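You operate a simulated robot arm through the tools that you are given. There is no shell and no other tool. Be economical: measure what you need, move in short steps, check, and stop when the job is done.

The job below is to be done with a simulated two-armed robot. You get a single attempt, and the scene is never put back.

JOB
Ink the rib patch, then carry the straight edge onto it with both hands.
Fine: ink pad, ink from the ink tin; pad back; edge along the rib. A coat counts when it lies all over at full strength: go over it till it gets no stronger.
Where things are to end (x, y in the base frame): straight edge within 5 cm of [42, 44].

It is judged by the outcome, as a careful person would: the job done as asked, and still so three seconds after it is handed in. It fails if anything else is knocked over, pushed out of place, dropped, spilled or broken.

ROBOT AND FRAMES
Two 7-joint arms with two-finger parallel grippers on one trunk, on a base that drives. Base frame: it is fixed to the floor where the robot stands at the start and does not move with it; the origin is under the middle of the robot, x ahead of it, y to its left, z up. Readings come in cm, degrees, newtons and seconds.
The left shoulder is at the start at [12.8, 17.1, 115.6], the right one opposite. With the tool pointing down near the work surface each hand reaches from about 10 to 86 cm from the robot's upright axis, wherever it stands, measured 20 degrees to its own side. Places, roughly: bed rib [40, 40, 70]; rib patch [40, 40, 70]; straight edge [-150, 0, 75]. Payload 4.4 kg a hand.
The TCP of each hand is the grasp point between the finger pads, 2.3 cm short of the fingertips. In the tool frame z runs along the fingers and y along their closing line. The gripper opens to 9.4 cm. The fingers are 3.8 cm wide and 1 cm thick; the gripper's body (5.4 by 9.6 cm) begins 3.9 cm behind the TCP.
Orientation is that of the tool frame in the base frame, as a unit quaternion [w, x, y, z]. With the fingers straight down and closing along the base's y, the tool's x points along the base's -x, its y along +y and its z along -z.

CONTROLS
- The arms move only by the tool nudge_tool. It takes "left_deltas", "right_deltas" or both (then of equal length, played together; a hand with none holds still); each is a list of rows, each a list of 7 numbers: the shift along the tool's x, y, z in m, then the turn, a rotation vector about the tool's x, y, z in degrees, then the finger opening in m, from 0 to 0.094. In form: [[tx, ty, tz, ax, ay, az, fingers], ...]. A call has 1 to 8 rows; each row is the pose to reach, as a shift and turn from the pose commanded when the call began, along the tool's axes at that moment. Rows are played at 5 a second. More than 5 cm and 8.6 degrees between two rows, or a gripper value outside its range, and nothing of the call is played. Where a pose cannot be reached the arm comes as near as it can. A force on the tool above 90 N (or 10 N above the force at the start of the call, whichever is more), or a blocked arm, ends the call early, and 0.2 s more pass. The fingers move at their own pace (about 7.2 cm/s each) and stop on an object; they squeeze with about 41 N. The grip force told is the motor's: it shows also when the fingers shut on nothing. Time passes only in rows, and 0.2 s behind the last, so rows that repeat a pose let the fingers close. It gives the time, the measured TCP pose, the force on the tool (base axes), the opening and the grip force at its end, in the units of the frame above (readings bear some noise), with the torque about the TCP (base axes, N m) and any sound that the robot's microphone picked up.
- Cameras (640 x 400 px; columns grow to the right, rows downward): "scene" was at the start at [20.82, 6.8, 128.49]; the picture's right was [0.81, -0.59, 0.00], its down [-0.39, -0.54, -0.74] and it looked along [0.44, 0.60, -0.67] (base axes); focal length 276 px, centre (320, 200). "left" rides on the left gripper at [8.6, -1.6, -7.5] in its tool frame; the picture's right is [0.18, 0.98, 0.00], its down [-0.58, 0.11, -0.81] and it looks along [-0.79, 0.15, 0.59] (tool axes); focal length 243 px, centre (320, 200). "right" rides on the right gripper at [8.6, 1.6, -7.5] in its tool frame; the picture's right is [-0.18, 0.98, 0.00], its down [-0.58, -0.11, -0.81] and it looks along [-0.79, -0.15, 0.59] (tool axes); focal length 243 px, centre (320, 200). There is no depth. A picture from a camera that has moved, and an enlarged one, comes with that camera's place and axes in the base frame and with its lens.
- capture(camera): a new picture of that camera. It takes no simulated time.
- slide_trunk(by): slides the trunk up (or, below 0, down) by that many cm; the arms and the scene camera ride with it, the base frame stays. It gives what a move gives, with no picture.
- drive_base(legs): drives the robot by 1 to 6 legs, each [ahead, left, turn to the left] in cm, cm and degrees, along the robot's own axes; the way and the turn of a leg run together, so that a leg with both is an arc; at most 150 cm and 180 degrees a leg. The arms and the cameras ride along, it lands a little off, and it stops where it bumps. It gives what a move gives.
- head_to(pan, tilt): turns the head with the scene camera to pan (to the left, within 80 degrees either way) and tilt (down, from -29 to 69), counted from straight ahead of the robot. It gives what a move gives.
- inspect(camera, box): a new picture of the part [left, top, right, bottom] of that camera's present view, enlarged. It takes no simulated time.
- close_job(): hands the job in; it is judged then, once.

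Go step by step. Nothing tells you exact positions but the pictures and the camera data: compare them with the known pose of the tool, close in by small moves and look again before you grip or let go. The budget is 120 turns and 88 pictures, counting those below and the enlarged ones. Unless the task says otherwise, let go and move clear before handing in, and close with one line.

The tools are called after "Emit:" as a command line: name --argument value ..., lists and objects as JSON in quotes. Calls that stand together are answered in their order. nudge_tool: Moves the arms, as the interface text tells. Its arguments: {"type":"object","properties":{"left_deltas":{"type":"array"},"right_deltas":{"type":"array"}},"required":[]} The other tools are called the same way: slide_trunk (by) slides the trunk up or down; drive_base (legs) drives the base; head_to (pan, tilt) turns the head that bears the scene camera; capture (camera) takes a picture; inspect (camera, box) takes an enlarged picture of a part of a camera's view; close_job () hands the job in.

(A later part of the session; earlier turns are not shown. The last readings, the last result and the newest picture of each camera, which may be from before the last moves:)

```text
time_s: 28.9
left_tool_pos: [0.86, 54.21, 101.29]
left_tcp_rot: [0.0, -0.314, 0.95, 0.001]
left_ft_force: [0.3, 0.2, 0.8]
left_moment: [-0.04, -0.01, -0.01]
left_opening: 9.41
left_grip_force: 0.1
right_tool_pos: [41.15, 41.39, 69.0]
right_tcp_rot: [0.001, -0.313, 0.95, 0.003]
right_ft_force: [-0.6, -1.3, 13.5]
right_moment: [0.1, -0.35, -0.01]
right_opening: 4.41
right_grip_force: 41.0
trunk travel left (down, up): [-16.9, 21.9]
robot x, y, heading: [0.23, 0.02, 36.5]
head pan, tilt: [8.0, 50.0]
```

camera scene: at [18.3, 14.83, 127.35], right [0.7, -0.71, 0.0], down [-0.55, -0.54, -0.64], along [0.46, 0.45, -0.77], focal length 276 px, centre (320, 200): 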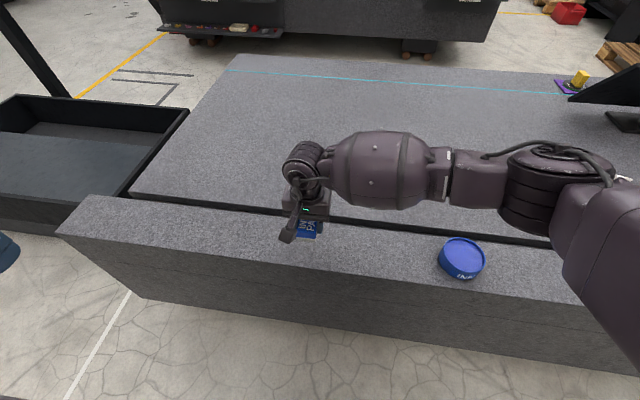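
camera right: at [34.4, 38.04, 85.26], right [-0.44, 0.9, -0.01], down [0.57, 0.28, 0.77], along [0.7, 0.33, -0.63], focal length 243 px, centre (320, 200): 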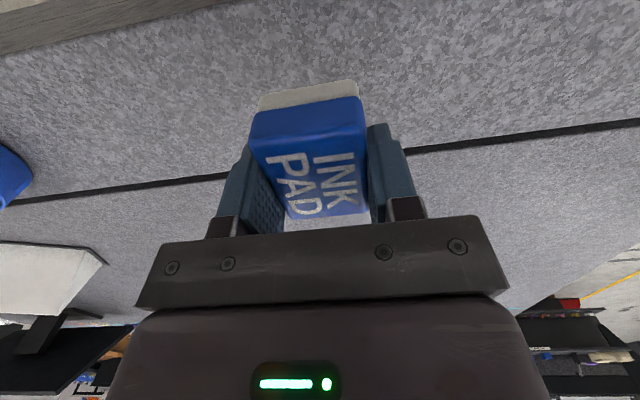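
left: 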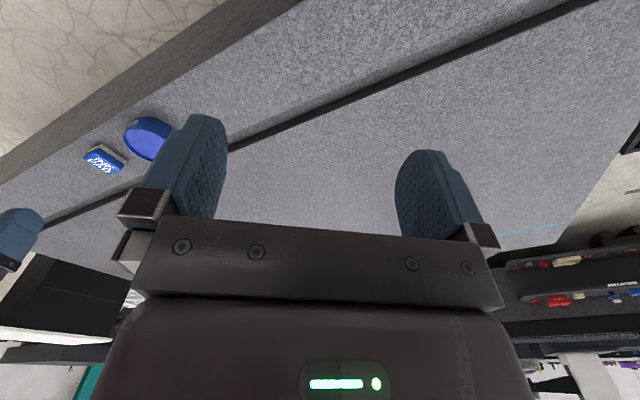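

The pad sits flat here, so the earlier near-end contact may have been the rim. I'll make a short stroke and lift to see whether ink came off.

Emit:
nudge_tool --right_deltas '[[0, 0.02, 0, 0, 0, 0, 0.03], [0, -0.02, 0, 0, 0, 0, 0.03], [0, 0.0, 0, 0, 0, 0, 0.03], [0, 0.0, -0.04, 0, 0, 0, 0.03], [0, -0.04, -0.08, 0, 0, 0, 0.03], [0, -0.085, -0.08, 0, 0, 0, 0.03], [0, -0.13, -0.08, 0, 0, 0, 0.03]]'

Emit:
inspect --camera "scene" --box '[220, 190, 412, 310]'

```text
refused: row 5 steps farther than a row can; nothing moved
```

```text
3.33 times, centred on (316, 250) of scene
camera zoom: at [18.2, 14.75, 127.41], right [0.7, -0.71, 0.0], down [-0.55, -0.54, -0.64], along [0.46, 0.45, -0.77], focal length 921 px, centre (333, 33)
```

zoom: 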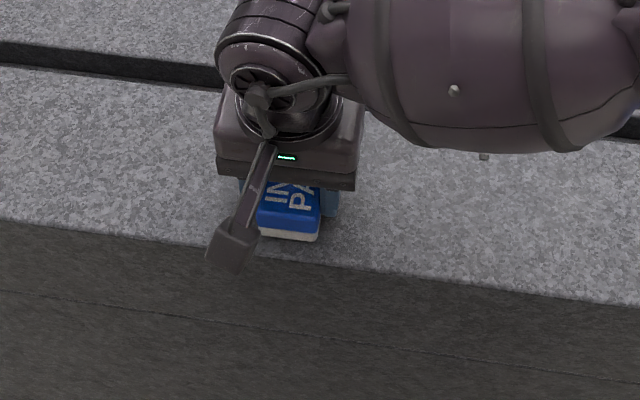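

One row was too long, so I'll resend with shorter steps.

Emit:
nudge_tool --right_deltas '[[0, 0.02, 0, 0, 0, 0, 0.03], [0, -0.02, 0, 0, 0, 0, 0.03], [0, 0.0, 0, 0, 0, 0, 0.03], [0, 0.0, -0.04, 0, 0, 0, 0.03], [0, -0.02, -0.08, 0, 0, 0, 0.03], [0, -0.065, -0.08, 0, 0, 0, 0.03], [0, -0.11, -0.08, 0, 0, 0, 0.03], [0, -0.155, -0.08, 0, 0, 0, 0.03]]'

Emit:
inspect --camera "scene" --box '[220, 190, 412, 310]'

```text
time_s: 30.6
left_tool_pos: [1.0, 54.18, 101.17]
left_tcp_rot: [-0.001, -0.313, 0.95, 0.001]
left_ft_force: [0.4, 0.1, -0.8]
left_moment: [0.01, 0.02, -0.01]
left_opening: 9.39
left_grip_force: 0.0
right_tool_pos: [50.43, 28.76, 76.73]
right_tcp_rot: [-0.001, -0.313, 0.95, 0.002]
right_ft_force: [-0.4, -0.8, 0.2]
right_moment: [0.03, 0.0, -0.03]
right_opening: 4.36
right_grip_force: 40.7
trunk travel left (down, up): [-16.9, 21.9]
robot x, y, heading: [-0.12, -0.09, 36.3]
head pan, tilt: [8.0, 50.0]
```

```text
3.33 times, centred on (316, 250) of scene
camera zoom: at [18.34, 14.75, 127.36], right [0.7, -0.71, 0.0], down [-0.55, -0.54, -0.64], along [0.46, 0.45, -0.77], focal length 921 px, centre (333, 33)
```

zoom: 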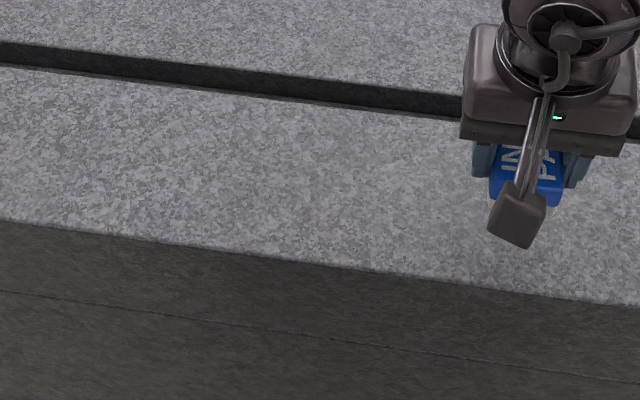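

No ink came off, so the pad is still dry. I can see a region with fainter grain that may be the patch, so I'll look closer.

Emit:
inspect --camera "scene" --box '[268, 205, 380, 275]'

```text
5.71 times, centred on (324, 240) of scene
camera zoom: at [18.34, 14.75, 127.36], right [0.7, -0.71, 0.0], down [-0.55, -0.54, -0.64], along [0.46, 0.45, -0.77], focal length 1580 px, centre (297, -29)
```

zoom: 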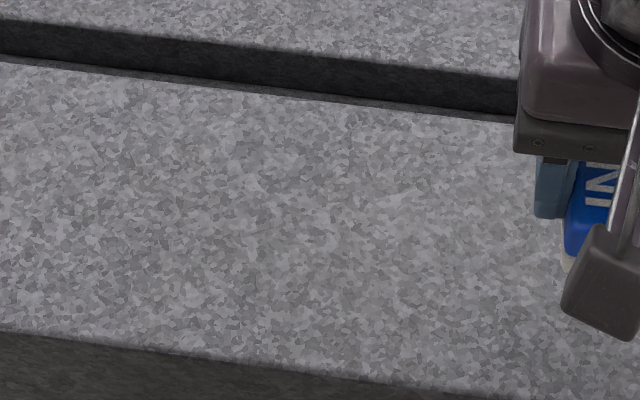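

Refitting the tin's rim gives its centre at [64.65, 13.1], about half a centimetre farther out than I used, so both near corners of the pad had been on the rim. I'll go back and dip again at the corrected spot.

Emit:
nudge_tool --right_deltas '[[-0.005, -0.045, 0, 0, 0, 0, 0.03], [-0.01, -0.09, 0, 0, 0, 0, 0.03], [-0.015, -0.135, 0, 0, 0, 0, 0.03], [-0.02, -0.18, 0, 0, 0, 0, 0.03], [-0.02, -0.21, 0, 0, 0, 0, 0.03], [-0.02, -0.21, 0.02, 0, 0, 0, 0.03], [-0.02, -0.21, 0.033, 0, 0, 0, 0.03], [-0.02, -0.21, 0.033, 0, 0, 0, 0.03]]'

Emit:
inspect --camera "right" --box '[200, 0, 440, 150]'

```text
time_s: 32.5
left_tool_pos: [0.88, 54.25, 101.17]
left_tcp_rot: [0.0, -0.313, 0.95, 0.001]
left_ft_force: [-0.9, 0.6, -0.2]
left_moment: [0.03, 0.04, -0.01]
left_opening: 9.4
left_grip_force: 0.0
right_tool_pos: [64.58, 13.2, 73.32]
right_tcp_rot: [-0.001, -0.314, 0.949, 0.001]
right_ft_force: [0.1, -0.1, 0.0]
right_moment: [-0.01, 0.0, 0.01]
right_opening: 4.39
right_grip_force: 41.4
trunk travel left (down, up): [-16.9, 21.9]
robot x, y, heading: [0.17, 0.05, 36.4]
head pan, tilt: [8.0, 50.0]
```

```text
2.67 times, centred on (320, 75) of right
camera zoom: at [56.76, 9.4, 80.81], right [-0.44, 0.9, 0.0], down [0.53, 0.26, 0.81], along [0.72, 0.35, -0.59], focal length 647 px, centre (320, 533)
```

zoom: 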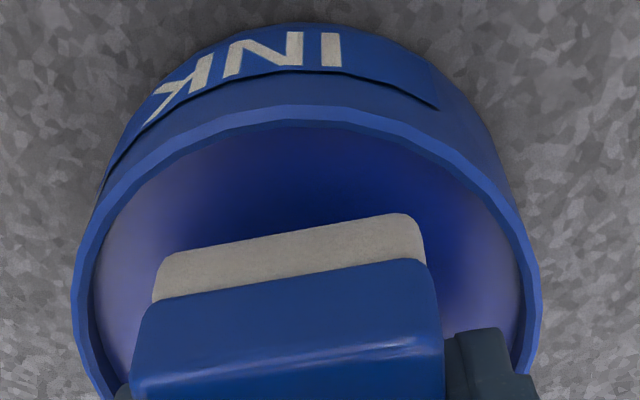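

There's clear ink all round the near end now. I'll lower in small steps.

Emit:
nudge_tool --right_deltas '[[0, 0, 0.003, 0, 0, 0, 0.03], [0, 0, 0.006, 0, 0, 0, 0.03], [0, 0, 0.008, 0, 0, 0, 0.03], [0, 0, 0.008, 0, 0, 0, 0.03]]'

Emit:
nudge_tool --right_deltas '[[0, 0, 0.003, 0, 0, 0, 0.03], [0, 0, 0.005, 0, 0, 0, 0.03], [0, 0, 0.005, 0, 0, 0, 0.03]]'

```text
time_s: 33.5
left_tool_pos: [0.99, 54.28, 101.22]
left_tcp_rot: [0.0, -0.313, 0.95, 0.001]
left_ft_force: [0.7, -0.6, -0.7]
left_moment: [-0.02, -0.02, -0.01]
left_opening: 9.4
left_grip_force: 0.0
right_tool_pos: [64.56, 13.13, 72.52]
right_tcp_rot: [-0.001, -0.313, 0.95, 0.002]
right_ft_force: [1.0, 0.4, -0.2]
right_moment: [0.01, -0.01, -0.02]
right_opening: 4.39
right_grip_force: 41.3
trunk travel left (down, up): [-16.9, 21.9]
robot x, y, heading: [-0.06, -0.09, 36.3]
head pan, tilt: [8.0, 50.0]
```

```text
time_s: 34.2
left_tool_pos: [0.83, 54.33, 101.35]
left_tcp_rot: [0.002, -0.313, 0.95, 0.0]
left_ft_force: [-0.7, -0.7, -1.0]
left_moment: [0.02, -0.03, -0.02]
left_opening: 9.41
left_grip_force: 0.1
right_tool_pos: [64.44, 13.26, 72.29]
right_tcp_rot: [0.002, -0.313, 0.95, 0.003]
right_ft_force: [-2.3, -2.0, 18.4]
right_moment: [0.1, -0.4, -0.06]
right_opening: 4.36
right_grip_force: 40.4
trunk travel left (down, up): [-16.9, 21.9]
robot x, y, heading: [0.2, -0.09, 36.5]
head pan, tilt: [8.0, 50.0]
```

Now the contact is deeper at z ≈ 69.3, so this is the ink itself. I'll rock the pad gently both ways to wet the whole felt, then lift and look.

Emit:
nudge_tool --right_deltas '[[0, 0, 0, 0, -1.5, 0, 0.03], [0, 0, 0, 0, -3, 0, 0.03], [0, 0, 0, 0, -3, 0, 0.03], [0, 0, 0, 0, -1, 0, 0.03], [0, 0, 0, 0, -1, 0, 0.03], [0, 0, -0.02, 0, 0, 0, 0.03], [0, 0, -0.05, 0, 0, 0, 0.03], [0, 0, -0.05, 0, 0, 0, 0.03]]'

Emit:
inspect --camera "right" --box '[200, 0, 440, 150]'

```text
time_s: 36.0
left_tool_pos: [0.96, 54.2, 101.19]
left_tcp_rot: [-0.001, -0.314, 0.95, 0.0]
left_ft_force: [0.5, -0.4, -0.3]
left_moment: [-0.01, -0.03, 0.01]
left_opening: 9.38
left_grip_force: 0.1
right_tool_pos: [64.54, 13.07, 76.85]
right_tcp_rot: [-0.002, -0.313, 0.95, 0.001]
right_ft_force: [-0.3, 0.7, -0.5]
right_moment: [0.01, -0.01, 0.0]
right_opening: 4.4
right_grip_force: 41.0
trunk travel left (down, up): [-16.9, 21.9]
robot x, y, heading: [0.15, 0.02, 36.6]
head pan, tilt: [8.0, 50.0]
```

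```text
2.67 times, centred on (320, 75) of right
camera zoom: at [56.76, 9.25, 84.32], right [-0.44, 0.9, 0.0], down [0.54, 0.26, 0.8], along [0.72, 0.35, -0.59], focal length 647 px, centre (320, 533)
```

zoom: 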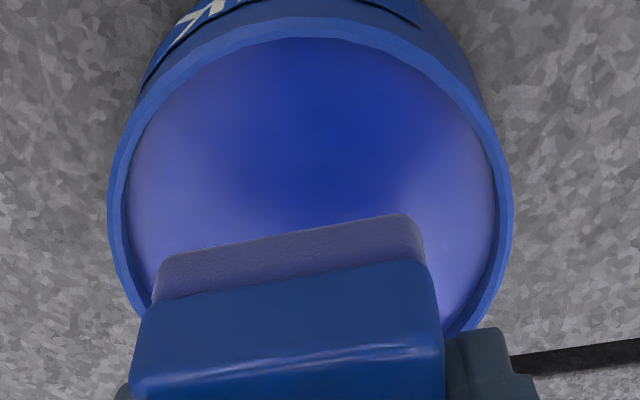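

The felt is now purple with ink. I'll carry it to the patch.

Emit:
nudge_tool --right_deltas '[[0.002, 0.046, 0, 0, 0, 0, 0.03], [0.004, 0.092, 0, 0, 0, 0, 0.03], [0.006, 0.138, 0, 0, 0, 0, 0.03], [0.008, 0.184, 0, 0, 0, 0, 0.03], [0.01, 0.23, 0, 0, 0, 0, 0.03], [0.012, 0.276, 0, 0, 0, 0, 0.03], [0.014, 0.322, 0, 0, 0, 0, 0.03], [0.016, 0.367, 0, 0, 0, 0, 0.03]]'

Emit:
nudge_tool --right_deltas '[[0, 0, 0.04, 0, 0, 0, 0.03], [0, 0, 0.075, 0, 0, 0, 0.03], [0, 0, 0.079, 0, 0, 0, 0.03], [0, 0, 0.082, 0, 0, 0, 0.03], [0, 0, 0.082, 0, 0, 0, 0.03]]'

```text
time_s: 37.9
left_tool_pos: [0.76, 54.28, 101.35]
left_tcp_rot: [0.0, -0.313, 0.95, 0.0]
left_ft_force: [-0.1, 0.5, 0.1]
left_moment: [0.01, 0.01, -0.02]
left_opening: 9.39
left_grip_force: 0.1
right_tool_pos: [41.44, 41.72, 76.93]
right_tcp_rot: [-0.001, -0.312, 0.95, 0.001]
right_ft_force: [-0.1, 0.3, -0.3]
right_moment: [0.01, -0.01, -0.01]
right_opening: 4.39
right_grip_force: 41.0
trunk travel left (down, up): [-16.9, 21.9]
robot x, y, heading: [0.15, -0.0, 36.6]
head pan, tilt: [8.0, 50.0]
```

```text
time_s: 39.0
left_tool_pos: [0.91, 54.32, 101.14]
left_tcp_rot: [0.0, -0.314, 0.95, 0.001]
left_ft_force: [-0.1, -0.3, 0.1]
left_moment: [0.02, -0.02, -0.04]
left_opening: 9.38
left_grip_force: 0.0
right_tool_pos: [41.41, 41.8, 68.95]
right_tcp_rot: [0.0, -0.313, 0.95, 0.002]
right_ft_force: [0.2, -1.1, 3.9]
right_moment: [-0.02, -0.16, -0.02]
right_opening: 4.4
right_grip_force: 41.2
trunk travel left (down, up): [-16.9, 21.9]
robot x, y, heading: [-0.0, -0.09, 36.6]
head pan, tilt: [8.0, 50.0]
```

Light contact at about 4 N. I'll press a touch more, make a short stroke, then lift aside to see the mark.

Emit:
nudge_tool --right_deltas '[[0, 0, 0.003, 0, 0, 0, 0.03], [0, 0.015, 0.003, 0, 0, 0, 0.03], [0, -0.015, 0.003, 0, 0, 0, 0.03], [0, 0.0, 0.003, 0, 0, 0, 0.03], [0, 0.0, -0.04, 0, 0, 0, 0.03], [0, -0.03, -0.075, 0, 0, 0, 0.03], [0, -0.075, -0.08, 0, 0, 0, 0.03], [0, -0.12, -0.08, 0, 0, 0, 0.03]]'

Emit:
inspect --camera "scene" --box '[220, 190, 412, 310]'

```text
time_s: 40.9
left_tool_pos: [0.87, 54.16, 101.15]
left_tcp_rot: [0.0, -0.313, 0.95, 0.001]
left_ft_force: [0.0, -0.2, 1.0]
left_moment: [0.0, 0.02, -0.01]
left_opening: 9.4
left_grip_force: 0.0
right_tool_pos: [48.65, 32.0, 76.83]
right_tcp_rot: [-0.001, -0.313, 0.95, 0.003]
right_ft_force: [0.6, -0.3, 0.5]
right_moment: [0.04, 0.01, 0.02]
right_opening: 4.38
right_grip_force: 41.1
trunk travel left (down, up): [-16.9, 21.9]
robot x, y, heading: [0.01, -0.14, 36.6]
head pan, tilt: [8.0, 50.0]
```

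```text
3.33 times, centred on (316, 250) of scene
camera zoom: at [18.33, 14.77, 127.35], right [0.7, -0.71, 0.0], down [-0.55, -0.54, -0.64], along [0.46, 0.45, -0.77], focal length 921 px, centre (333, 33)
```

zoom: 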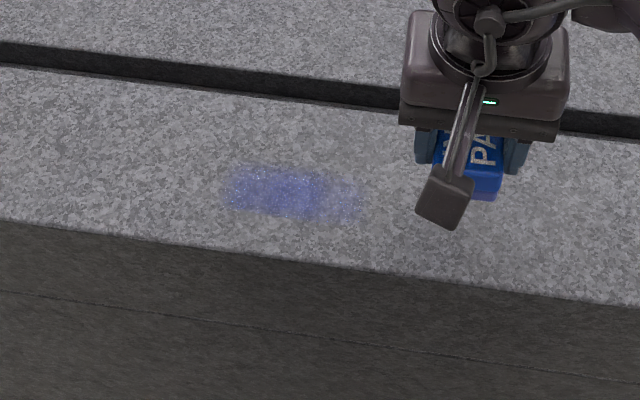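

The patch takes ink: the mark spans roughly s = 4–14 and n = 56–60.5 in rib coordinates, still weak and grainy. I'll lay longer strokes along the rib to find the patch's bounds.

Emit:
nudge_tool --right_deltas '[[0, 0.045, 0.0, 0, 0, 0, 0.03], [0, 0.09, 0.02, 0, 0, 0, 0.03], [0, 0.12, 0.05, 0, 0, 0, 0.03], [0, 0.12, 0.083, 0, 0, 0, 0.03], [0, 0.14, 0.084, 0, 0, 0, 0.03], [0, 0.16, 0.084, 0, 0, 0, 0.03], [0, 0.18, 0.084, 0, 0, 0, 0.03], [0, 0.16, 0.084, 0, 0, 0, 0.03]]'

Emit:
nudge_tool --right_deltas '[[0, -0.025, 0, 0, 0, 0, 0.03], [0, -0.05, 0, 0, 0, 0, 0.03], [0, -0.075, 0, 0, 0, 0, 0.03], [0, -0.1, 0, 0, 0, 0, 0.03], [0, -0.12, 0, 0, 0, 0, 0.03], [0, -0.12, -0.04, 0, 0, 0, 0.03], [0, -0.16, -0.06, 0, 0, 0, 0.03], [0, -0.2, -0.08, 0, 0, 0, 0.03]]'

Emit:
inspect --camera "scene" --box '[220, 190, 412, 310]'

```text
time_s: 42.6
left_tool_pos: [0.77, 54.16, 101.23]
left_tcp_rot: [0.001, -0.313, 0.95, 0.001]
left_ft_force: [1.2, -0.2, 0.1]
left_moment: [0.02, 0.02, 0.02]
left_opening: 9.4
left_grip_force: 0.1
right_tool_pos: [38.58, 45.23, 68.85]
right_tcp_rot: [0.0, -0.315, 0.949, 0.004]
right_ft_force: [-6.6, 7.4, 25.7]
right_moment: [0.34, -0.57, 0.28]
right_opening: 4.34
right_grip_force: 41.4
trunk travel left (down, up): [-16.9, 21.9]
robot x, y, heading: [0.23, -0.07, 36.5]
head pan, tilt: [8.0, 50.0]
```

```text
time_s: 44.5
left_tool_pos: [1.02, 54.2, 101.18]
left_tcp_rot: [0.0, -0.314, 0.949, 0.001]
left_ft_force: [-0.3, 0.7, -0.1]
left_moment: [0.03, -0.02, 0.0]
left_opening: 9.43
left_grip_force: 0.0
right_tool_pos: [50.91, 28.58, 76.56]
right_tcp_rot: [0.0, -0.313, 0.95, 0.001]
right_ft_force: [0.7, -0.4, 0.0]
right_moment: [0.01, 0.01, -0.01]
right_opening: 4.38
right_grip_force: 40.9
trunk travel left (down, up): [-16.9, 21.9]
robot x, y, heading: [-0.09, -0.3, 36.7]
head pan, tilt: [8.0, 50.0]
```

```text
3.33 times, centred on (316, 250) of scene
camera zoom: at [18.27, 14.75, 127.36], right [0.7, -0.71, 0.0], down [-0.55, -0.54, -0.64], along [0.46, 0.45, -0.77], focal length 921 px, centre (333, 33)
```

zoom: 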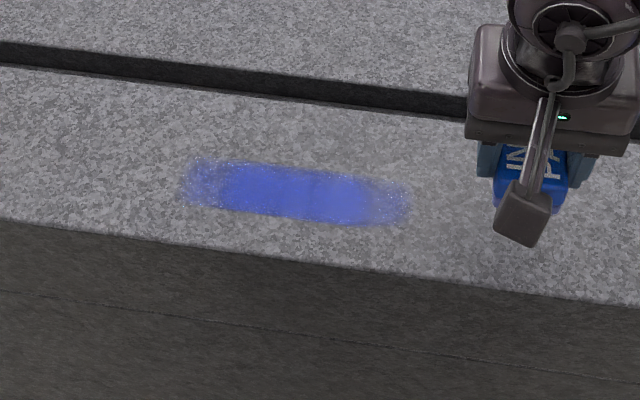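

The ink lies well in the middle and fades at the ends. I'll zoom in to look for any patch edge.

Emit:
inspect --camera "scene" --box '[260, 220, 356, 280]'

Emit:
capture --camera "right"

```text
6.67 times, centred on (308, 250) of scene
camera zoom: at [18.27, 14.75, 127.36], right [0.7, -0.71, 0.0], down [-0.55, -0.54, -0.64], along [0.46, 0.45, -0.77], focal length 1843 px, centre (400, -133)
```

zoom: 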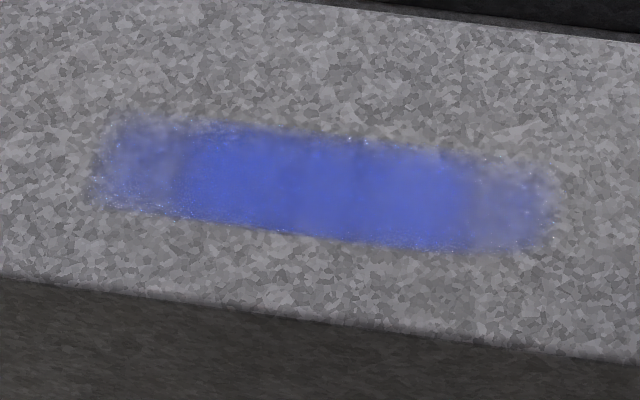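

```text
46 pictures are left
camera right: at [43.11, 24.77, 83.93], right [-0.44, 0.9, 0.0], down [0.53, 0.26, 0.81], along [0.72, 0.35, -0.59], focal length 243 px, centre (320, 200)
```

right: 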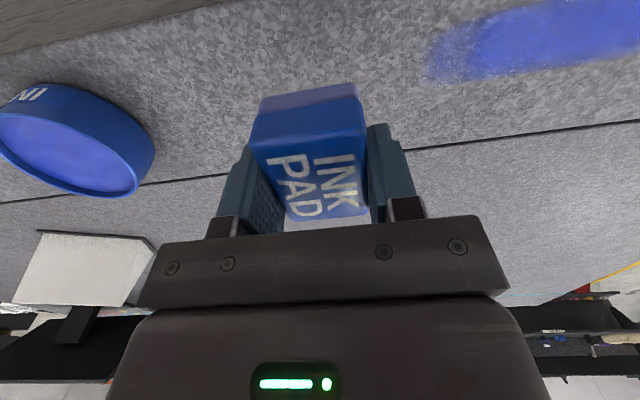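

The strip's edges match the pad, so the patch is evidently bigger. I'll lay a second strip farther out at n ≈ 62.5 and see where ink is accepted.

Emit:
nudge_tool --right_deltas '[[-0.01, 0.046, 0, 0, 0, 0, 0.03], [-0.02, 0.092, 0, 0, 0, 0, 0.03], [-0.03, 0.138, 0, 0, 0, 0, 0.03], [-0.04, 0.184, 0, 0, 0, 0, 0.03], [-0.044, 0.23, 0.01, 0, 0, 0, 0.03], [-0.044, 0.23, 0.05, 0, 0, 0, 0.03], [-0.044, 0.23, 0.08, 0, 0, 0, 0.03], [-0.044, 0.23, 0.081, 0, 0, 0, 0.03]]'

Emit:
nudge_tool --right_deltas '[[0, -0.025, 0, 0, 0, 0, 0.03], [0, -0.05, 0, 0, 0, 0, 0.03], [0, -0.075, 0, 0, 0, 0, 0.03], [0, -0.1, 0, 0, 0, 0, 0.03], [0, -0.125, 0, 0, 0, 0, 0.03], [0, -0.15, 0, 0, 0, 0, 0.03], [0, -0.15, -0.04, 0, 0, 0, 0.03], [0, -0.17, -0.08, 0, 0, 0, 0.03]]'

Emit:
inspect --camera "scene" --box '[220, 190, 412, 310]'

```text
time_s: 46.2
left_tool_pos: [0.79, 54.28, 101.2]
left_tcp_rot: [0.001, -0.313, 0.95, 0.001]
left_ft_force: [-0.4, 1.5, 0.4]
left_moment: [-0.04, 0.02, 0.0]
left_opening: 9.41
left_grip_force: 0.0
right_tool_pos: [40.79, 50.06, 68.92]
right_tcp_rot: [0.001, -0.314, 0.95, 0.003]
right_ft_force: [0.4, 0.4, 15.5]
right_moment: [0.16, -0.4, 0.0]
right_opening: 4.4
right_grip_force: 40.9
trunk travel left (down, up): [-16.9, 21.9]
robot x, y, heading: [-0.07, -0.15, 36.6]
head pan, tilt: [8.0, 50.0]
```

```text
time_s: 48.0
left_tool_pos: [0.99, 54.1, 101.32]
left_tcp_rot: [0.0, -0.313, 0.95, 0.0]
left_ft_force: [0.1, -0.5, 0.5]
left_moment: [0.02, -0.01, -0.02]
left_opening: 9.4
left_grip_force: 0.1
right_tool_pos: [50.88, 36.23, 76.34]
right_tcp_rot: [-0.001, -0.312, 0.95, 0.001]
right_ft_force: [-1.1, -0.2, 0.5]
right_moment: [0.02, 0.0, -0.04]
right_opening: 4.38
right_grip_force: 41.2
trunk travel left (down, up): [-16.9, 21.9]
robot x, y, heading: [0.16, 0.08, 36.5]
head pan, tilt: [8.0, 50.0]
```

```text
3.33 times, centred on (316, 250) of scene
camera zoom: at [18.33, 14.73, 127.35], right [0.7, -0.71, 0.0], down [-0.55, -0.54, -0.64], along [0.46, 0.45, -0.77], focal length 921 px, centre (333, 33)
```

zoom: 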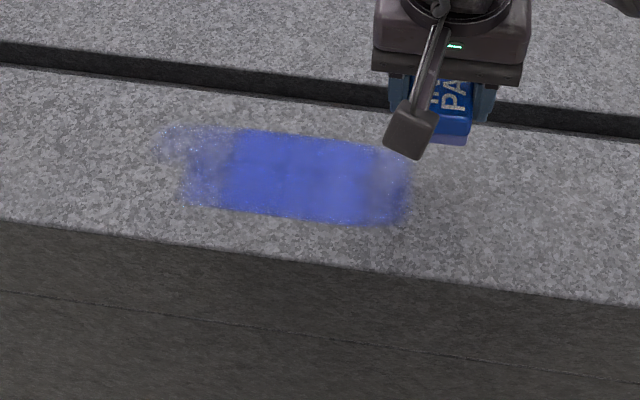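

Both strips take ink well in their middles; the ends are just under-worked. I'll run full passes over a longer span, then a far strip at n ≈ 65.

Emit:
nudge_tool --right_deltas '[[0, 0, 0.05, 0, 0, 0, 0.03], [0, 0, 0.081, 0, 0, 0, 0.03], [0, 0.035, 0.081, 0, 0, 0, 0.03], [0, 0.07, 0.081, 0, 0, 0, 0.03], [0, 0.105, 0.081, 0, 0, 0, 0.03], [0, 0.14, 0.081, 0, 0, 0, 0.03], [0, 0.175, 0.081, 0, 0, 0, 0.03], [0, 0.21, 0.081, 0, 0, 0, 0.03]]'

Emit:
nudge_tool --right_deltas '[[-0.027, 0, 0, 0, 0, 0, 0.03], [-0.027, -0.035, 0, 0, 0, 0, 0.03], [-0.027, -0.07, 0, 0, 0, 0, 0.03], [-0.027, -0.105, 0, 0, 0, 0, 0.03], [-0.027, -0.14, 0, 0, 0, 0, 0.03], [-0.027, -0.175, 0, 0, 0, 0, 0.03], [-0.027, -0.21, 0, 0, 0, 0, 0.03], [-0.027, -0.21, -0.04, 0, 0, 0, 0.03]]'

Emit:
nudge_tool --right_deltas '[[0, -0.04, -0.02, 0, 0, 0, 0.03], [0, -0.08, -0.03, 0, 0, 0, 0.03]]'

Emit:
inspect --camera "scene" --box '[220, 190, 412, 310]'

```text
time_s: 49.9
left_tool_pos: [0.65, 54.09, 101.39]
left_tcp_rot: [0.001, -0.313, 0.95, 0.002]
left_ft_force: [-0.3, -0.2, 0.1]
left_moment: [-0.01, -0.01, 0.01]
left_opening: 9.4
left_grip_force: 0.1
right_tool_pos: [38.85, 53.09, 68.78]
right_tcp_rot: [0.003, -0.312, 0.95, 0.002]
right_ft_force: [-3.8, -11.0, 40.9]
right_moment: [-0.35, 0.29, -0.07]
right_opening: 4.38
right_grip_force: 41.4
trunk travel left (down, up): [-16.9, 21.9]
robot x, y, heading: [0.01, -0.22, 36.6]
head pan, tilt: [8.0, 50.0]
```

```text
time_s: 51.6
left_tool_pos: [0.9, 54.09, 101.18]
left_tcp_rot: [0.0, -0.313, 0.95, 0.001]
left_ft_force: [-0.8, 0.0, 0.4]
left_moment: [0.04, 0.01, 0.03]
left_opening: 9.41
left_grip_force: 0.1
right_tool_pos: [53.17, 37.47, 72.02]
right_tcp_rot: [-0.001, -0.312, 0.95, -0.001]
right_ft_force: [-0.4, 0.2, 0.6]
right_moment: [0.02, -0.02, -0.01]
right_opening: 4.37
right_grip_force: 41.5
right hand out of reach, approached as far as the arm can: row 1
trunk travel left (down, up): [-16.9, 21.9]
robot x, y, heading: [0.05, -0.28, 36.3]
head pan, tilt: [8.0, 50.0]
```

```text
time_s: 52.2
left_tool_pos: [0.99, 54.22, 101.22]
left_tcp_rot: [-0.001, -0.313, 0.95, 0.001]
left_ft_force: [-0.2, -0.6, 0.3]
left_moment: [0.01, 0.01, 0.0]
left_opening: 9.41
left_grip_force: 0.1
right_tool_pos: [57.98, 31.47, 75.16]
right_tcp_rot: [-0.001, -0.313, 0.95, 0.002]
right_ft_force: [-0.2, -0.2, 0.0]
right_moment: [-0.01, 0.0, 0.0]
right_opening: 4.37
right_grip_force: 41.2
trunk travel left (down, up): [-16.9, 21.9]
robot x, y, heading: [-0.34, -0.01, 36.4]
head pan, tilt: [8.0, 50.0]
```

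```text
3.33 times, centred on (316, 250) of scene
camera zoom: at [18.33, 14.79, 127.35], right [0.7, -0.71, 0.0], down [-0.55, -0.54, -0.64], along [0.46, 0.45, -0.77], focal length 921 px, centre (333, 33)
```

zoom: 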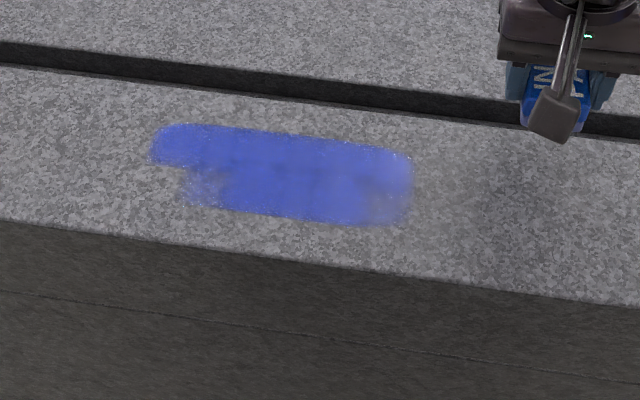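

The outer and right-hand edges stopped growing even though the pad went beyond them, so the patch is about 20 × 8 cm, spanning s ≈ 0–20 and n ≈ 56–63.5. I'll go over the lower half fully.

Emit:
nudge_tool --right_deltas '[[0.03, 0.03, 0, 0, 0, 0, 0.03], [0.06, 0.06, 0, 0, 0, 0, 0.03], [0.081, 0.075, 0.02, 0, 0, 0, 0.03], [0.081, 0.075, 0.055, 0, 0, 0, 0.03], [0.081, 0.075, 0.069, 0, 0, 0, 0.03], [0.081, 0.11, 0.069, 0, 0, 0, 0.03], [0.081, 0.145, 0.069, 0, 0, 0, 0.03], [0.081, 0.18, 0.069, 0, 0, 0, 0.03]]'

Emit:
nudge_tool --right_deltas '[[0, 0.03, 0, 0, 0, 0, 0.03], [0, 0.06, 0, 0, 0, 0, 0.03], [0, 0.09, 0, 0, 0, 0, 0.03], [0, 0.12, 0, 0, 0, 0, 0.03], [0, 0.12, 0, 0, 0, 0, 0.03], [-0.01, 0.09, 0, 0, 0, 0, 0.03], [-0.01, 0.06, 0, 0, 0, 0, 0.03], [-0.01, 0.03, 0, 0, 0, 0, 0.03]]'

Emit:
nudge_tool --right_deltas '[[0, -0.03, 0, 0, 0, 0, 0.03], [0, -0.06, 0, 0, 0, 0, 0.03], [0, -0.09, 0, 0, 0, 0, 0.03], [0, -0.12, 0, 0, 0, 0, 0.03], [0, -0.135, 0, 0, 0, 0, 0.03], [0, -0.135, -0.04, 0, 0, 0, 0.03], [0, -0.18, -0.05, 0, 0, 0, 0.03], [0, -0.22, -0.07, 0, 0, 0, 0.03]]'

Emit:
inspect --camera "scene" --box '[220, 190, 412, 310]'

```text
time_s: 54.0
left_tool_pos: [0.76, 54.12, 101.25]
left_tcp_rot: [0.0, -0.314, 0.95, 0.001]
left_ft_force: [0.4, 0.8, -0.8]
left_moment: [-0.02, -0.01, 0.04]
left_opening: 9.44
left_grip_force: 0.1
right_tool_pos: [40.45, 41.11, 68.73]
right_tcp_rot: [0.002, -0.313, 0.95, 0.003]
right_ft_force: [3.4, -2.0, 19.7]
right_moment: [0.05, -0.5, -0.09]
right_opening: 4.38
right_grip_force: 41.5
trunk travel left (down, up): [-16.9, 21.9]
robot x, y, heading: [0.08, -0.24, 36.6]
head pan, tilt: [8.0, 50.0]
```

```text
time_s: 55.9
left_tool_pos: [0.91, 54.13, 101.33]
left_tcp_rot: [0.001, -0.313, 0.95, 0.0]
left_ft_force: [0.4, -0.3, 0.1]
left_moment: [0.01, -0.02, -0.02]
left_opening: 9.43
left_grip_force: 0.0
right_tool_pos: [39.5, 44.35, 68.75]
right_tcp_rot: [0.0, -0.313, 0.95, 0.003]
right_ft_force: [-5.6, 9.2, 33.2]
right_moment: [0.08, -0.08, 0.12]
right_opening: 4.37
right_grip_force: 40.9
trunk travel left (down, up): [-16.9, 21.9]
robot x, y, heading: [0.04, 0.11, 36.5]
head pan, tilt: [8.0, 50.0]
```

```text
time_s: 57.6
left_tool_pos: [0.88, 54.17, 101.26]
left_tcp_rot: [-0.001, -0.313, 0.95, 0.0]
left_ft_force: [-0.4, 0.0, -0.3]
left_moment: [0.03, -0.02, 0.0]
left_opening: 9.41
left_grip_force: 0.1
right_tool_pos: [52.92, 26.27, 75.33]
right_tcp_rot: [0.0, -0.313, 0.95, 0.002]
right_ft_force: [0.6, 0.1, 0.5]
right_moment: [0.0, -0.08, 0.0]
right_opening: 4.37
right_grip_force: 41.0
trunk travel left (down, up): [-16.9, 21.9]
robot x, y, heading: [-0.08, -0.18, 36.7]
head pan, tilt: [8.0, 50.0]
```

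```text
3.33 times, centred on (316, 250) of scene
camera zoom: at [18.25, 14.75, 127.37], right [0.7, -0.71, 0.0], down [-0.55, -0.54, -0.64], along [0.46, 0.45, -0.77], focal length 921 px, centre (333, 33)
```

zoom: 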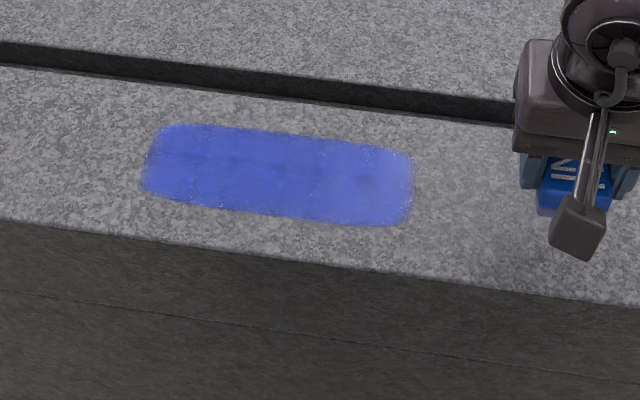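

The patch now shows as a full rounded rectangle, a little uneven toward the ends. I'll re-ink the pad and go over it all again.

Emit:
nudge_tool --right_deltas '[[-0.004, -0.045, 0, 0, 0, 0, 0.03], [-0.008, -0.09, 0, 0, 0, 0, 0.03], [-0.012, -0.135, 0, 0, 0, 0, 0.03], [-0.015, -0.175, 0, 0, 0, 0, 0.03], [-0.015, -0.175, 0, 0, 0, 0, 0.03]]'

Emit:
capture --camera "right"

```text
time_s: 58.9
left_tool_pos: [0.88, 54.34, 101.11]
left_tcp_rot: [0.0, -0.313, 0.95, 0.0]
left_ft_force: [-0.2, 0.1, -0.2]
left_moment: [-0.03, -0.01, 0.01]
left_opening: 9.39
left_grip_force: 0.0
right_tool_pos: [64.28, 13.39, 75.28]
right_tcp_rot: [-0.001, -0.313, 0.95, 0.002]
right_ft_force: [-0.2, -0.9, -0.3]
right_moment: [-0.02, 0.01, 0.02]
right_opening: 4.39
right_grip_force: 40.9
trunk travel left (down, up): [-16.9, 21.9]
robot x, y, heading: [-0.17, 0.1, 36.3]
head pan, tilt: [8.0, 50.0]
```

```text
42 pictures are left
camera right: at [56.47, 9.54, 82.78], right [-0.44, 0.9, 0.0], down [0.53, 0.26, 0.81], along [0.72, 0.35, -0.59], focal length 243 px, centre (320, 200)
```

right: 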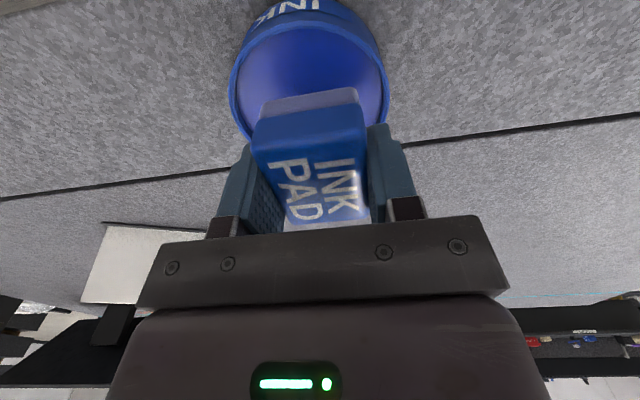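

The felt has paled, so it needs ink. I'll correct by 4 mm and dip.

Emit:
nudge_tool --right_deltas '[[-0.001, -0.004, 0.01, 0, 0, 0, 0.03], [-0.001, -0.004, 0.022, 0, 0, 0, 0.03], [-0.001, -0.004, 0.028, 0, 0, 0, 0.03], [-0.001, -0.004, 0.032, 0, 0, 0, 0.03], [-0.001, -0.004, 0.033, 0, -1.5, 0, 0.03], [-0.001, -0.004, 0.033, 0, -1.5, 0, 0.03], [-0.001, -0.004, 0.01, 0, 0, 0, 0.03], [-0.001, -0.004, -0.02, 0, 0, 0, 0.03]]'

Emit:
capture --camera "right"

```text
time_s: 60.6
left_tool_pos: [0.98, 54.27, 101.15]
left_tcp_rot: [0.0, -0.313, 0.95, 0.001]
left_ft_force: [1.7, -0.4, 0.4]
left_moment: [-0.01, -0.02, -0.01]
left_opening: 9.4
left_grip_force: 0.0
right_tool_pos: [64.44, 12.93, 77.36]
right_tcp_rot: [0.0, -0.312, 0.95, 0.002]
right_ft_force: [-0.7, 0.2, -0.3]
right_moment: [0.01, -0.01, -0.01]
right_opening: 4.4
right_grip_force: 40.8
trunk travel left (down, up): [-16.9, 21.9]
robot x, y, heading: [-0.41, -0.12, 36.7]
head pan, tilt: [8.0, 50.0]
```

```text
41 pictures are left
camera right: at [56.77, 9.14, 84.76], right [-0.44, 0.9, 0.0], down [0.53, 0.26, 0.81], along [0.72, 0.35, -0.59], focal length 243 px, centre (320, 200)
```

right: 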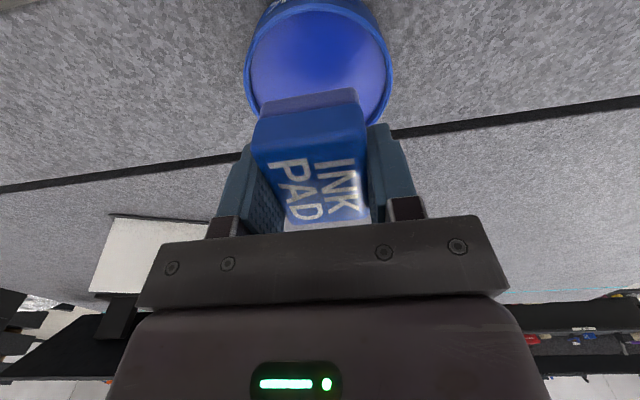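

The felt is loaded again. I'll go back and cover the whole patch in four overlapping passes.

Emit:
nudge_tool --right_deltas '[[0.004, 0.046, 0, 0, 0, 0, 0.03], [0.008, 0.092, 0, 0, 0, 0, 0.03], [0.012, 0.138, 0, 0, 0, 0, 0.03], [0.016, 0.184, 0, 0, 0, 0, 0.03], [0.02, 0.23, 0, 0, 0, 0, 0.03], [0.022, 0.267, 0.02, 0, 0, 0, 0.03], [0.022, 0.267, 0.06, 0, 0, 0, 0.03], [0.022, 0.267, 0.08, 0, 0, 0, 0.03]]'

Emit:
nudge_tool --right_deltas '[[0, 0, 0.0075, 0, 0, 0, 0.03], [0, 0.03, 0.0075, 0, 0, 0, 0.03], [0, 0.06, 0.0075, 0, 0, 0, 0.03], [0, 0.09, 0.0075, 0, 0, 0, 0.03], [0, 0.12, 0.0075, 0, 0, 0, 0.03], [0, 0.15, 0.0075, 0, 0, 0, 0.03], [0, 0.18, 0.0075, 0, 0, 0, 0.03], [0, 0.21, 0.0075, 0, 0, 0, 0.03]]'

Emit:
nudge_tool --right_deltas '[[-0.024, 0, 0, 0, 0, 0, 0.03], [-0.024, -0.03, 0, 0, 0, 0, 0.03], [-0.024, -0.06, 0, 0, 0, 0, 0.03], [-0.024, -0.09, 0, 0, 0, 0, 0.03], [-0.024, -0.12, 0, 0, 0, 0, 0.03], [-0.024, -0.15, 0, 0, 0, 0, 0.03], [-0.024, -0.18, 0, 0, 0, 0, 0.03], [-0.024, -0.21, 0, 0, 0, 0, 0.03]]'

Emit:
nudge_tool --right_deltas '[[-0.024, 0, 0, 0, 0, 0, 0.03], [-0.024, 0.03, 0, 0, 0, 0, 0.03], [-0.024, 0.06, 0, 0, 0, 0, 0.03], [-0.024, 0.09, 0, 0, 0, 0, 0.03], [-0.024, 0.12, 0, 0, 0, 0, 0.03], [-0.024, 0.15, 0, 0, 0, 0, 0.03], [-0.024, 0.18, 0, 0, 0, 0, 0.03], [-0.024, 0.205, 0, 0, 0, 0, 0.03]]'

Emit:
nudge_tool --right_deltas '[[0.012, -0.03, 0, 0, 0, 0, 0.03], [0.012, -0.06, 0, 0, 0, 0, 0.03], [0.012, -0.09, 0, 0, 0, 0, 0.03], [0.012, -0.12, 0, 0, 0, 0, 0.03], [0.012, -0.15, 0, 0, 0, 0, 0.03], [0.012, -0.18, 0, 0, 0, 0, 0.03], [0.012, -0.205, 0, 0, 0, 0, 0.03], [0.012, -0.205, -0.04, 0, 0, 0, 0.03]]'

Emit:
nudge_tool --right_deltas '[[0, -0.04, -0.02, 0, 0, 0, 0.03], [0, -0.08, -0.03, 0, 0, 0, 0.03]]'

Emit:
inspect --camera "scene" --box '[252, 210, 364, 280]'

```text
time_s: 62.5
left_tool_pos: [0.91, 54.34, 101.19]
left_tcp_rot: [0.0, -0.313, 0.95, 0.001]
left_ft_force: [-0.2, 0.0, -0.3]
left_moment: [0.0, -0.02, 0.03]
left_opening: 9.41
left_grip_force: 0.1
right_tool_pos: [46.68, 33.42, 69.5]
right_tcp_rot: [0.0, -0.313, 0.95, 0.003]
right_ft_force: [-0.4, -1.2, 0.6]
right_moment: [0.0, 0.0, 0.01]
right_opening: 4.37
right_grip_force: 41.2
trunk travel left (down, up): [-16.9, 21.9]
robot x, y, heading: [-0.36, -0.06, 36.4]
head pan, tilt: [8.0, 50.0]
```

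```text
time_s: 64.2
left_tool_pos: [0.92, 54.4, 101.14]
left_tcp_rot: [0.0, -0.313, 0.95, -0.001]
left_ft_force: [-0.8, 0.9, 0.3]
left_moment: [-0.01, 0.02, -0.01]
left_opening: 9.39
left_grip_force: 0.0
right_tool_pos: [34.29, 50.27, 68.8]
right_tcp_rot: [-0.001, -0.313, 0.95, 0.001]
right_ft_force: [0.0, -0.4, 0.0]
right_moment: [0.03, 0.01, 0.01]
right_opening: 4.37
right_grip_force: 41.1
trunk travel left (down, up): [-16.9, 21.9]
robot x, y, heading: [0.59, 0.05, 36.5]
head pan, tilt: [8.0, 50.0]
```

```text
time_s: 66.0
left_tool_pos: [0.92, 54.34, 101.33]
left_tcp_rot: [0.0, -0.313, 0.95, 0.001]
left_ft_force: [-0.1, -0.6, -0.2]
left_moment: [0.0, 0.03, 0.03]
left_opening: 9.38
left_grip_force: 0.0
right_tool_pos: [48.92, 34.66, 68.75]
right_tcp_rot: [0.0, -0.313, 0.95, 0.003]
right_ft_force: [0.2, 0.4, 10.0]
right_moment: [-0.01, -0.18, 0.03]
right_opening: 4.4
right_grip_force: 40.8
trunk travel left (down, up): [-16.9, 21.9]
robot x, y, heading: [-0.1, -0.07, 36.2]
head pan, tilt: [8.0, 50.0]
```

```text
time_s: 67.8
left_tool_pos: [0.94, 54.25, 101.16]
left_tcp_rot: [0.0, -0.313, 0.95, -0.001]
left_ft_force: [0.2, 0.2, -1.1]
left_moment: [0.02, -0.01, 0.02]
left_opening: 9.41
left_grip_force: 0.0
right_tool_pos: [38.45, 52.62, 68.77]
right_tcp_rot: [0.0, -0.313, 0.95, 0.002]
right_ft_force: [0.4, 0.0, -0.6]
right_moment: [-0.01, 0.03, 0.0]
right_opening: 4.41
right_grip_force: 41.2
trunk travel left (down, up): [-16.9, 21.9]
robot x, y, heading: [0.18, -0.08, 36.5]
head pan, tilt: [8.0, 50.0]
```

```text
time_s: 69.7
left_tool_pos: [0.8, 54.18, 101.18]
left_tcp_rot: [0.001, -0.313, 0.95, 0.0]
left_ft_force: [-0.3, 0.1, -0.1]
left_moment: [0.03, -0.02, -0.01]
left_opening: 9.42
left_grip_force: 0.1
right_tool_pos: [49.88, 35.19, 72.62]
right_tcp_rot: [0.0, -0.312, 0.95, 0.002]
right_ft_force: [-0.4, -0.1, -0.8]
right_moment: [-0.03, -0.02, -0.03]
right_opening: 4.37
right_grip_force: 40.9
trunk travel left (down, up): [-16.9, 21.9]
robot x, y, heading: [0.16, 0.13, 36.6]
head pan, tilt: [8.0, 50.0]
```

```text
time_s: 70.2
left_tool_pos: [0.98, 54.17, 101.31]
left_tcp_rot: [0.0, -0.313, 0.95, 0.0]
left_ft_force: [-0.4, -0.2, -0.7]
left_moment: [0.03, -0.02, 0.01]
left_opening: 9.41
left_grip_force: 0.2
right_tool_pos: [54.72, 28.75, 75.52]
right_tcp_rot: [0.0, -0.313, 0.95, 0.002]
right_ft_force: [-0.1, -1.0, -0.3]
right_moment: [0.01, 0.01, 0.01]
right_opening: 4.37
right_grip_force: 41.3
trunk travel left (down, up): [-16.9, 21.9]
robot x, y, heading: [0.04, -0.15, 36.4]
head pan, tilt: [8.0, 50.0]
```

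```text
5.71 times, centred on (308, 245) of scene
camera zoom: at [18.34, 14.79, 127.35], right [0.7, -0.71, 0.0], down [-0.55, -0.54, -0.64], along [0.46, 0.45, -0.77], focal length 1580 px, centre (389, -57)
```

zoom: 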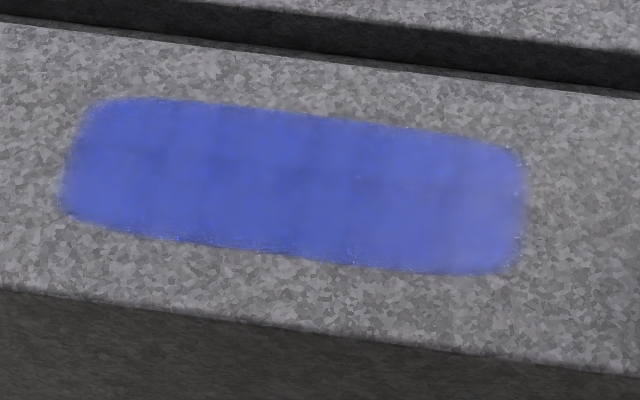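

The coat is nearly even, with faint speckle along the near edge. I'll do another full set with slightly firmer pressure and compare.

Emit:
nudge_tool --right_deltas '[[0.03, 0.035, 0, 0, 0, 0, 0.03], [0.051, 0.075, 0.01, 0, 0, 0, 0.03], [0.051, 0.082, 0.05, 0, 0, 0, 0.03], [0.051, 0.082, 0.07, 0, 0, 0, 0.03], [0.051, 0.082, 0.072, 0, 0, 0, 0.03], [0.051, 0.11, 0.072, 0, 0, 0, 0.03], [0.051, 0.14, 0.072, 0, 0, 0, 0.03], [0.051, 0.17, 0.072, 0, 0, 0, 0.03]]'

Emit:
nudge_tool --right_deltas '[[0, 0.03, 0.0, 0, 0, 0, 0.03], [0, 0.06, 0.001, 0, 0, 0, 0.03], [0, 0.09, 0.002, 0, 0, 0, 0.03], [0, 0.115, 0.003, 0, 0, 0, 0.03], [0, 0.135, 0.003, 0, 0, 0, 0.03], [-0.03, 0.135, 0.003, 0, 0, 0, 0.03], [-0.06, 0.125, 0.003, 0, 0, 0, 0.03], [-0.035, 0.12, 0.003, 0, 0, 0, 0.03]]'

Emit:
nudge_tool --right_deltas '[[0, -0.03, -0.001, 0, 0, 0, 0.03], [0, -0.06, -0.002, 0, 0, 0, 0.03], [0, -0.09, -0.003, 0, 0, 0, 0.03], [0, -0.12, -0.003, 0, 0, 0, 0.03], [0, -0.15, -0.003, 0, 0, 0, 0.03], [0, -0.18, -0.003, 0, 0, 0, 0.03], [0, -0.21, -0.003, 0, 0, 0, 0.03], [-0.02, -0.21, -0.003, 0, 0, 0, 0.03]]'

Emit:
nudge_tool --right_deltas '[[-0.015, 0.03, 0, 0, 0, 0, 0.03], [-0.015, 0.06, 0, 0, 0, 0, 0.03], [-0.015, 0.09, 0, 0, 0, 0, 0.03], [-0.015, 0.12, 0, 0, 0, 0, 0.03], [-0.015, 0.15, 0.001, 0, 0, 0, 0.03], [-0.015, 0.18, 0.002, 0, 0, 0, 0.03], [-0.01, 0.205, 0.003, 0, 0, 0, 0.03], [0.035, 0.205, 0.003, 0, 0, 0, 0.03]]'

Emit:
nudge_tool --right_deltas '[[0, -0.03, -0.001, 0, 0, 0, 0.03], [0, -0.06, -0.002, 0, 0, 0, 0.03], [0, -0.09, -0.003, 0, 0, 0, 0.03], [0, -0.12, -0.003, 0, 0, 0, 0.03], [0, -0.15, -0.003, 0, 0, 0, 0.03], [0, -0.18, -0.003, 0, 0, 0, 0.03], [0, -0.205, -0.003, 0, 0, 0, 0.03], [0, -0.205, -0.043, 0, 0, 0, 0.03]]'

Emit:
nudge_tool --right_deltas '[[0, -0.04, -0.02, 0, 0, 0, 0.03], [0, -0.08, -0.03, 0, 0, 0, 0.03]]'

Emit:
inspect --camera "scene" --box '[252, 210, 364, 280]'

Emit:
capture --camera "right"

```text
time_s: 72.0
left_tool_pos: [0.83, 54.25, 101.21]
left_tcp_rot: [0.001, -0.313, 0.95, 0.001]
left_ft_force: [0.5, -0.7, -0.2]
left_moment: [-0.02, 0.02, 0.01]
left_opening: 9.4
left_grip_force: 0.1
right_tool_pos: [40.11, 39.57, 68.78]
right_tcp_rot: [0.001, -0.312, 0.95, 0.003]
right_ft_force: [5.2, -3.3, 25.8]
right_moment: [-0.22, -0.24, -0.01]
right_opening: 4.39
right_grip_force: 40.9
trunk travel left (down, up): [-16.9, 21.9]
robot x, y, heading: [-0.22, -0.06, 36.4]
head pan, tilt: [8.0, 50.0]
```

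```text
time_s: 73.8
left_tool_pos: [0.86, 54.07, 101.3]
left_tcp_rot: [0.0, -0.313, 0.95, 0.001]
left_ft_force: [-0.1, 0.0, 0.4]
left_moment: [0.01, 0.02, -0.01]
left_opening: 9.39
left_grip_force: 0.0
right_tool_pos: [36.68, 51.6, 68.75]
right_tcp_rot: [0.005, -0.312, 0.95, 0.005]
right_ft_force: [7.7, 20.1, 44.7]
right_moment: [0.06, 0.53, -0.18]
right_opening: 4.37
right_grip_force: 40.8
trunk travel left (down, up): [-16.9, 21.9]
robot x, y, heading: [-0.07, -0.01, 36.6]
head pan, tilt: [8.0, 50.0]
```

```text
time_s: 75.7
left_tool_pos: [0.74, 54.15, 101.39]
left_tcp_rot: [0.002, -0.312, 0.95, 0.001]
left_ft_force: [-0.3, -0.2, 0.0]
left_moment: [0.0, 0.0, 0.01]
left_opening: 9.41
left_grip_force: 0.0
right_tool_pos: [49.86, 35.15, 68.76]
right_tcp_rot: [-0.001, -0.312, 0.95, 0.0]
right_ft_force: [-12.3, -10.0, 35.6]
right_moment: [-0.03, 0.02, 0.0]
right_opening: 4.39
right_grip_force: 40.9
trunk travel left (down, up): [-16.9, 21.9]
robot x, y, heading: [-0.13, -0.05, 36.2]
head pan, tilt: [8.0, 50.0]
```

```text
time_s: 77.5
left_tool_pos: [0.85, 54.13, 101.3]
left_tcp_rot: [0.001, -0.313, 0.95, 0.001]
left_ft_force: [-0.1, 0.3, 0.6]
left_moment: [0.01, 0.0, 0.0]
left_opening: 9.41
left_grip_force: 0.1
right_tool_pos: [35.14, 49.86, 68.7]
right_tcp_rot: [0.001, -0.313, 0.95, 0.005]
right_ft_force: [12.3, 8.4, 39.2]
right_moment: [-0.15, -0.26, 0.17]
right_opening: 4.37
right_grip_force: 41.1
trunk travel left (down, up): [-16.9, 21.9]
robot x, y, heading: [-0.29, -0.12, 36.4]
head pan, tilt: [8.0, 50.0]
```

```text
time_s: 79.2
left_tool_pos: [0.84, 54.26, 101.17]
left_tcp_rot: [-0.001, -0.313, 0.95, -0.001]
left_ft_force: [0.3, 0.0, 0.4]
left_moment: [0.0, -0.05, -0.01]
left_opening: 9.41
left_grip_force: 0.1
right_tool_pos: [47.49, 33.41, 72.53]
right_tcp_rot: [-0.001, -0.312, 0.95, 0.0]
right_ft_force: [0.1, -0.5, 0.2]
right_moment: [-0.03, -0.04, 0.03]
right_opening: 4.38
right_grip_force: 41.5
trunk travel left (down, up): [-16.9, 21.9]
robot x, y, heading: [-0.07, -0.07, 36.2]
head pan, tilt: [8.0, 50.0]
```

```text
time_s: 79.8
left_tool_pos: [0.9, 54.3, 101.17]
left_tcp_rot: [0.0, -0.313, 0.95, 0.001]
left_ft_force: [-0.3, 0.5, 0.7]
left_moment: [0.04, -0.02, 0.0]
left_opening: 9.43
left_grip_force: 0.1
right_tool_pos: [52.18, 27.1, 75.38]
right_tcp_rot: [0.0, -0.313, 0.95, 0.002]
right_ft_force: [-0.5, 0.4, -1.1]
right_moment: [-0.02, 0.0, 0.04]
right_opening: 4.38
right_grip_force: 40.6
trunk travel left (down, up): [-16.9, 21.9]
robot x, y, heading: [-0.34, 0.23, 36.3]
head pan, tilt: [8.0, 50.0]
```

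```text
5.71 times, centred on (308, 245) of scene
camera zoom: at [18.34, 14.79, 127.35], right [0.7, -0.71, 0.0], down [-0.55, -0.54, -0.64], along [0.46, 0.45, -0.77], focal length 1580 px, centre (389, -57)
```

zoom: 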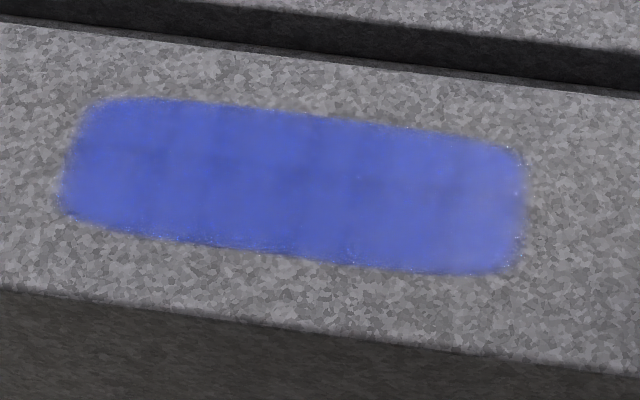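

```text
38 pictures are left
camera right: at [44.42, 23.32, 82.87], right [-0.44, 0.9, 0.0], down [0.53, 0.26, 0.81], along [0.72, 0.35, -0.59], focal length 243 px, centre (320, 200)
```

right: 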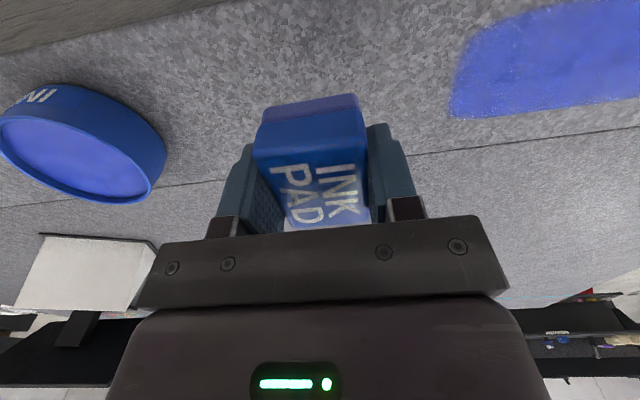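

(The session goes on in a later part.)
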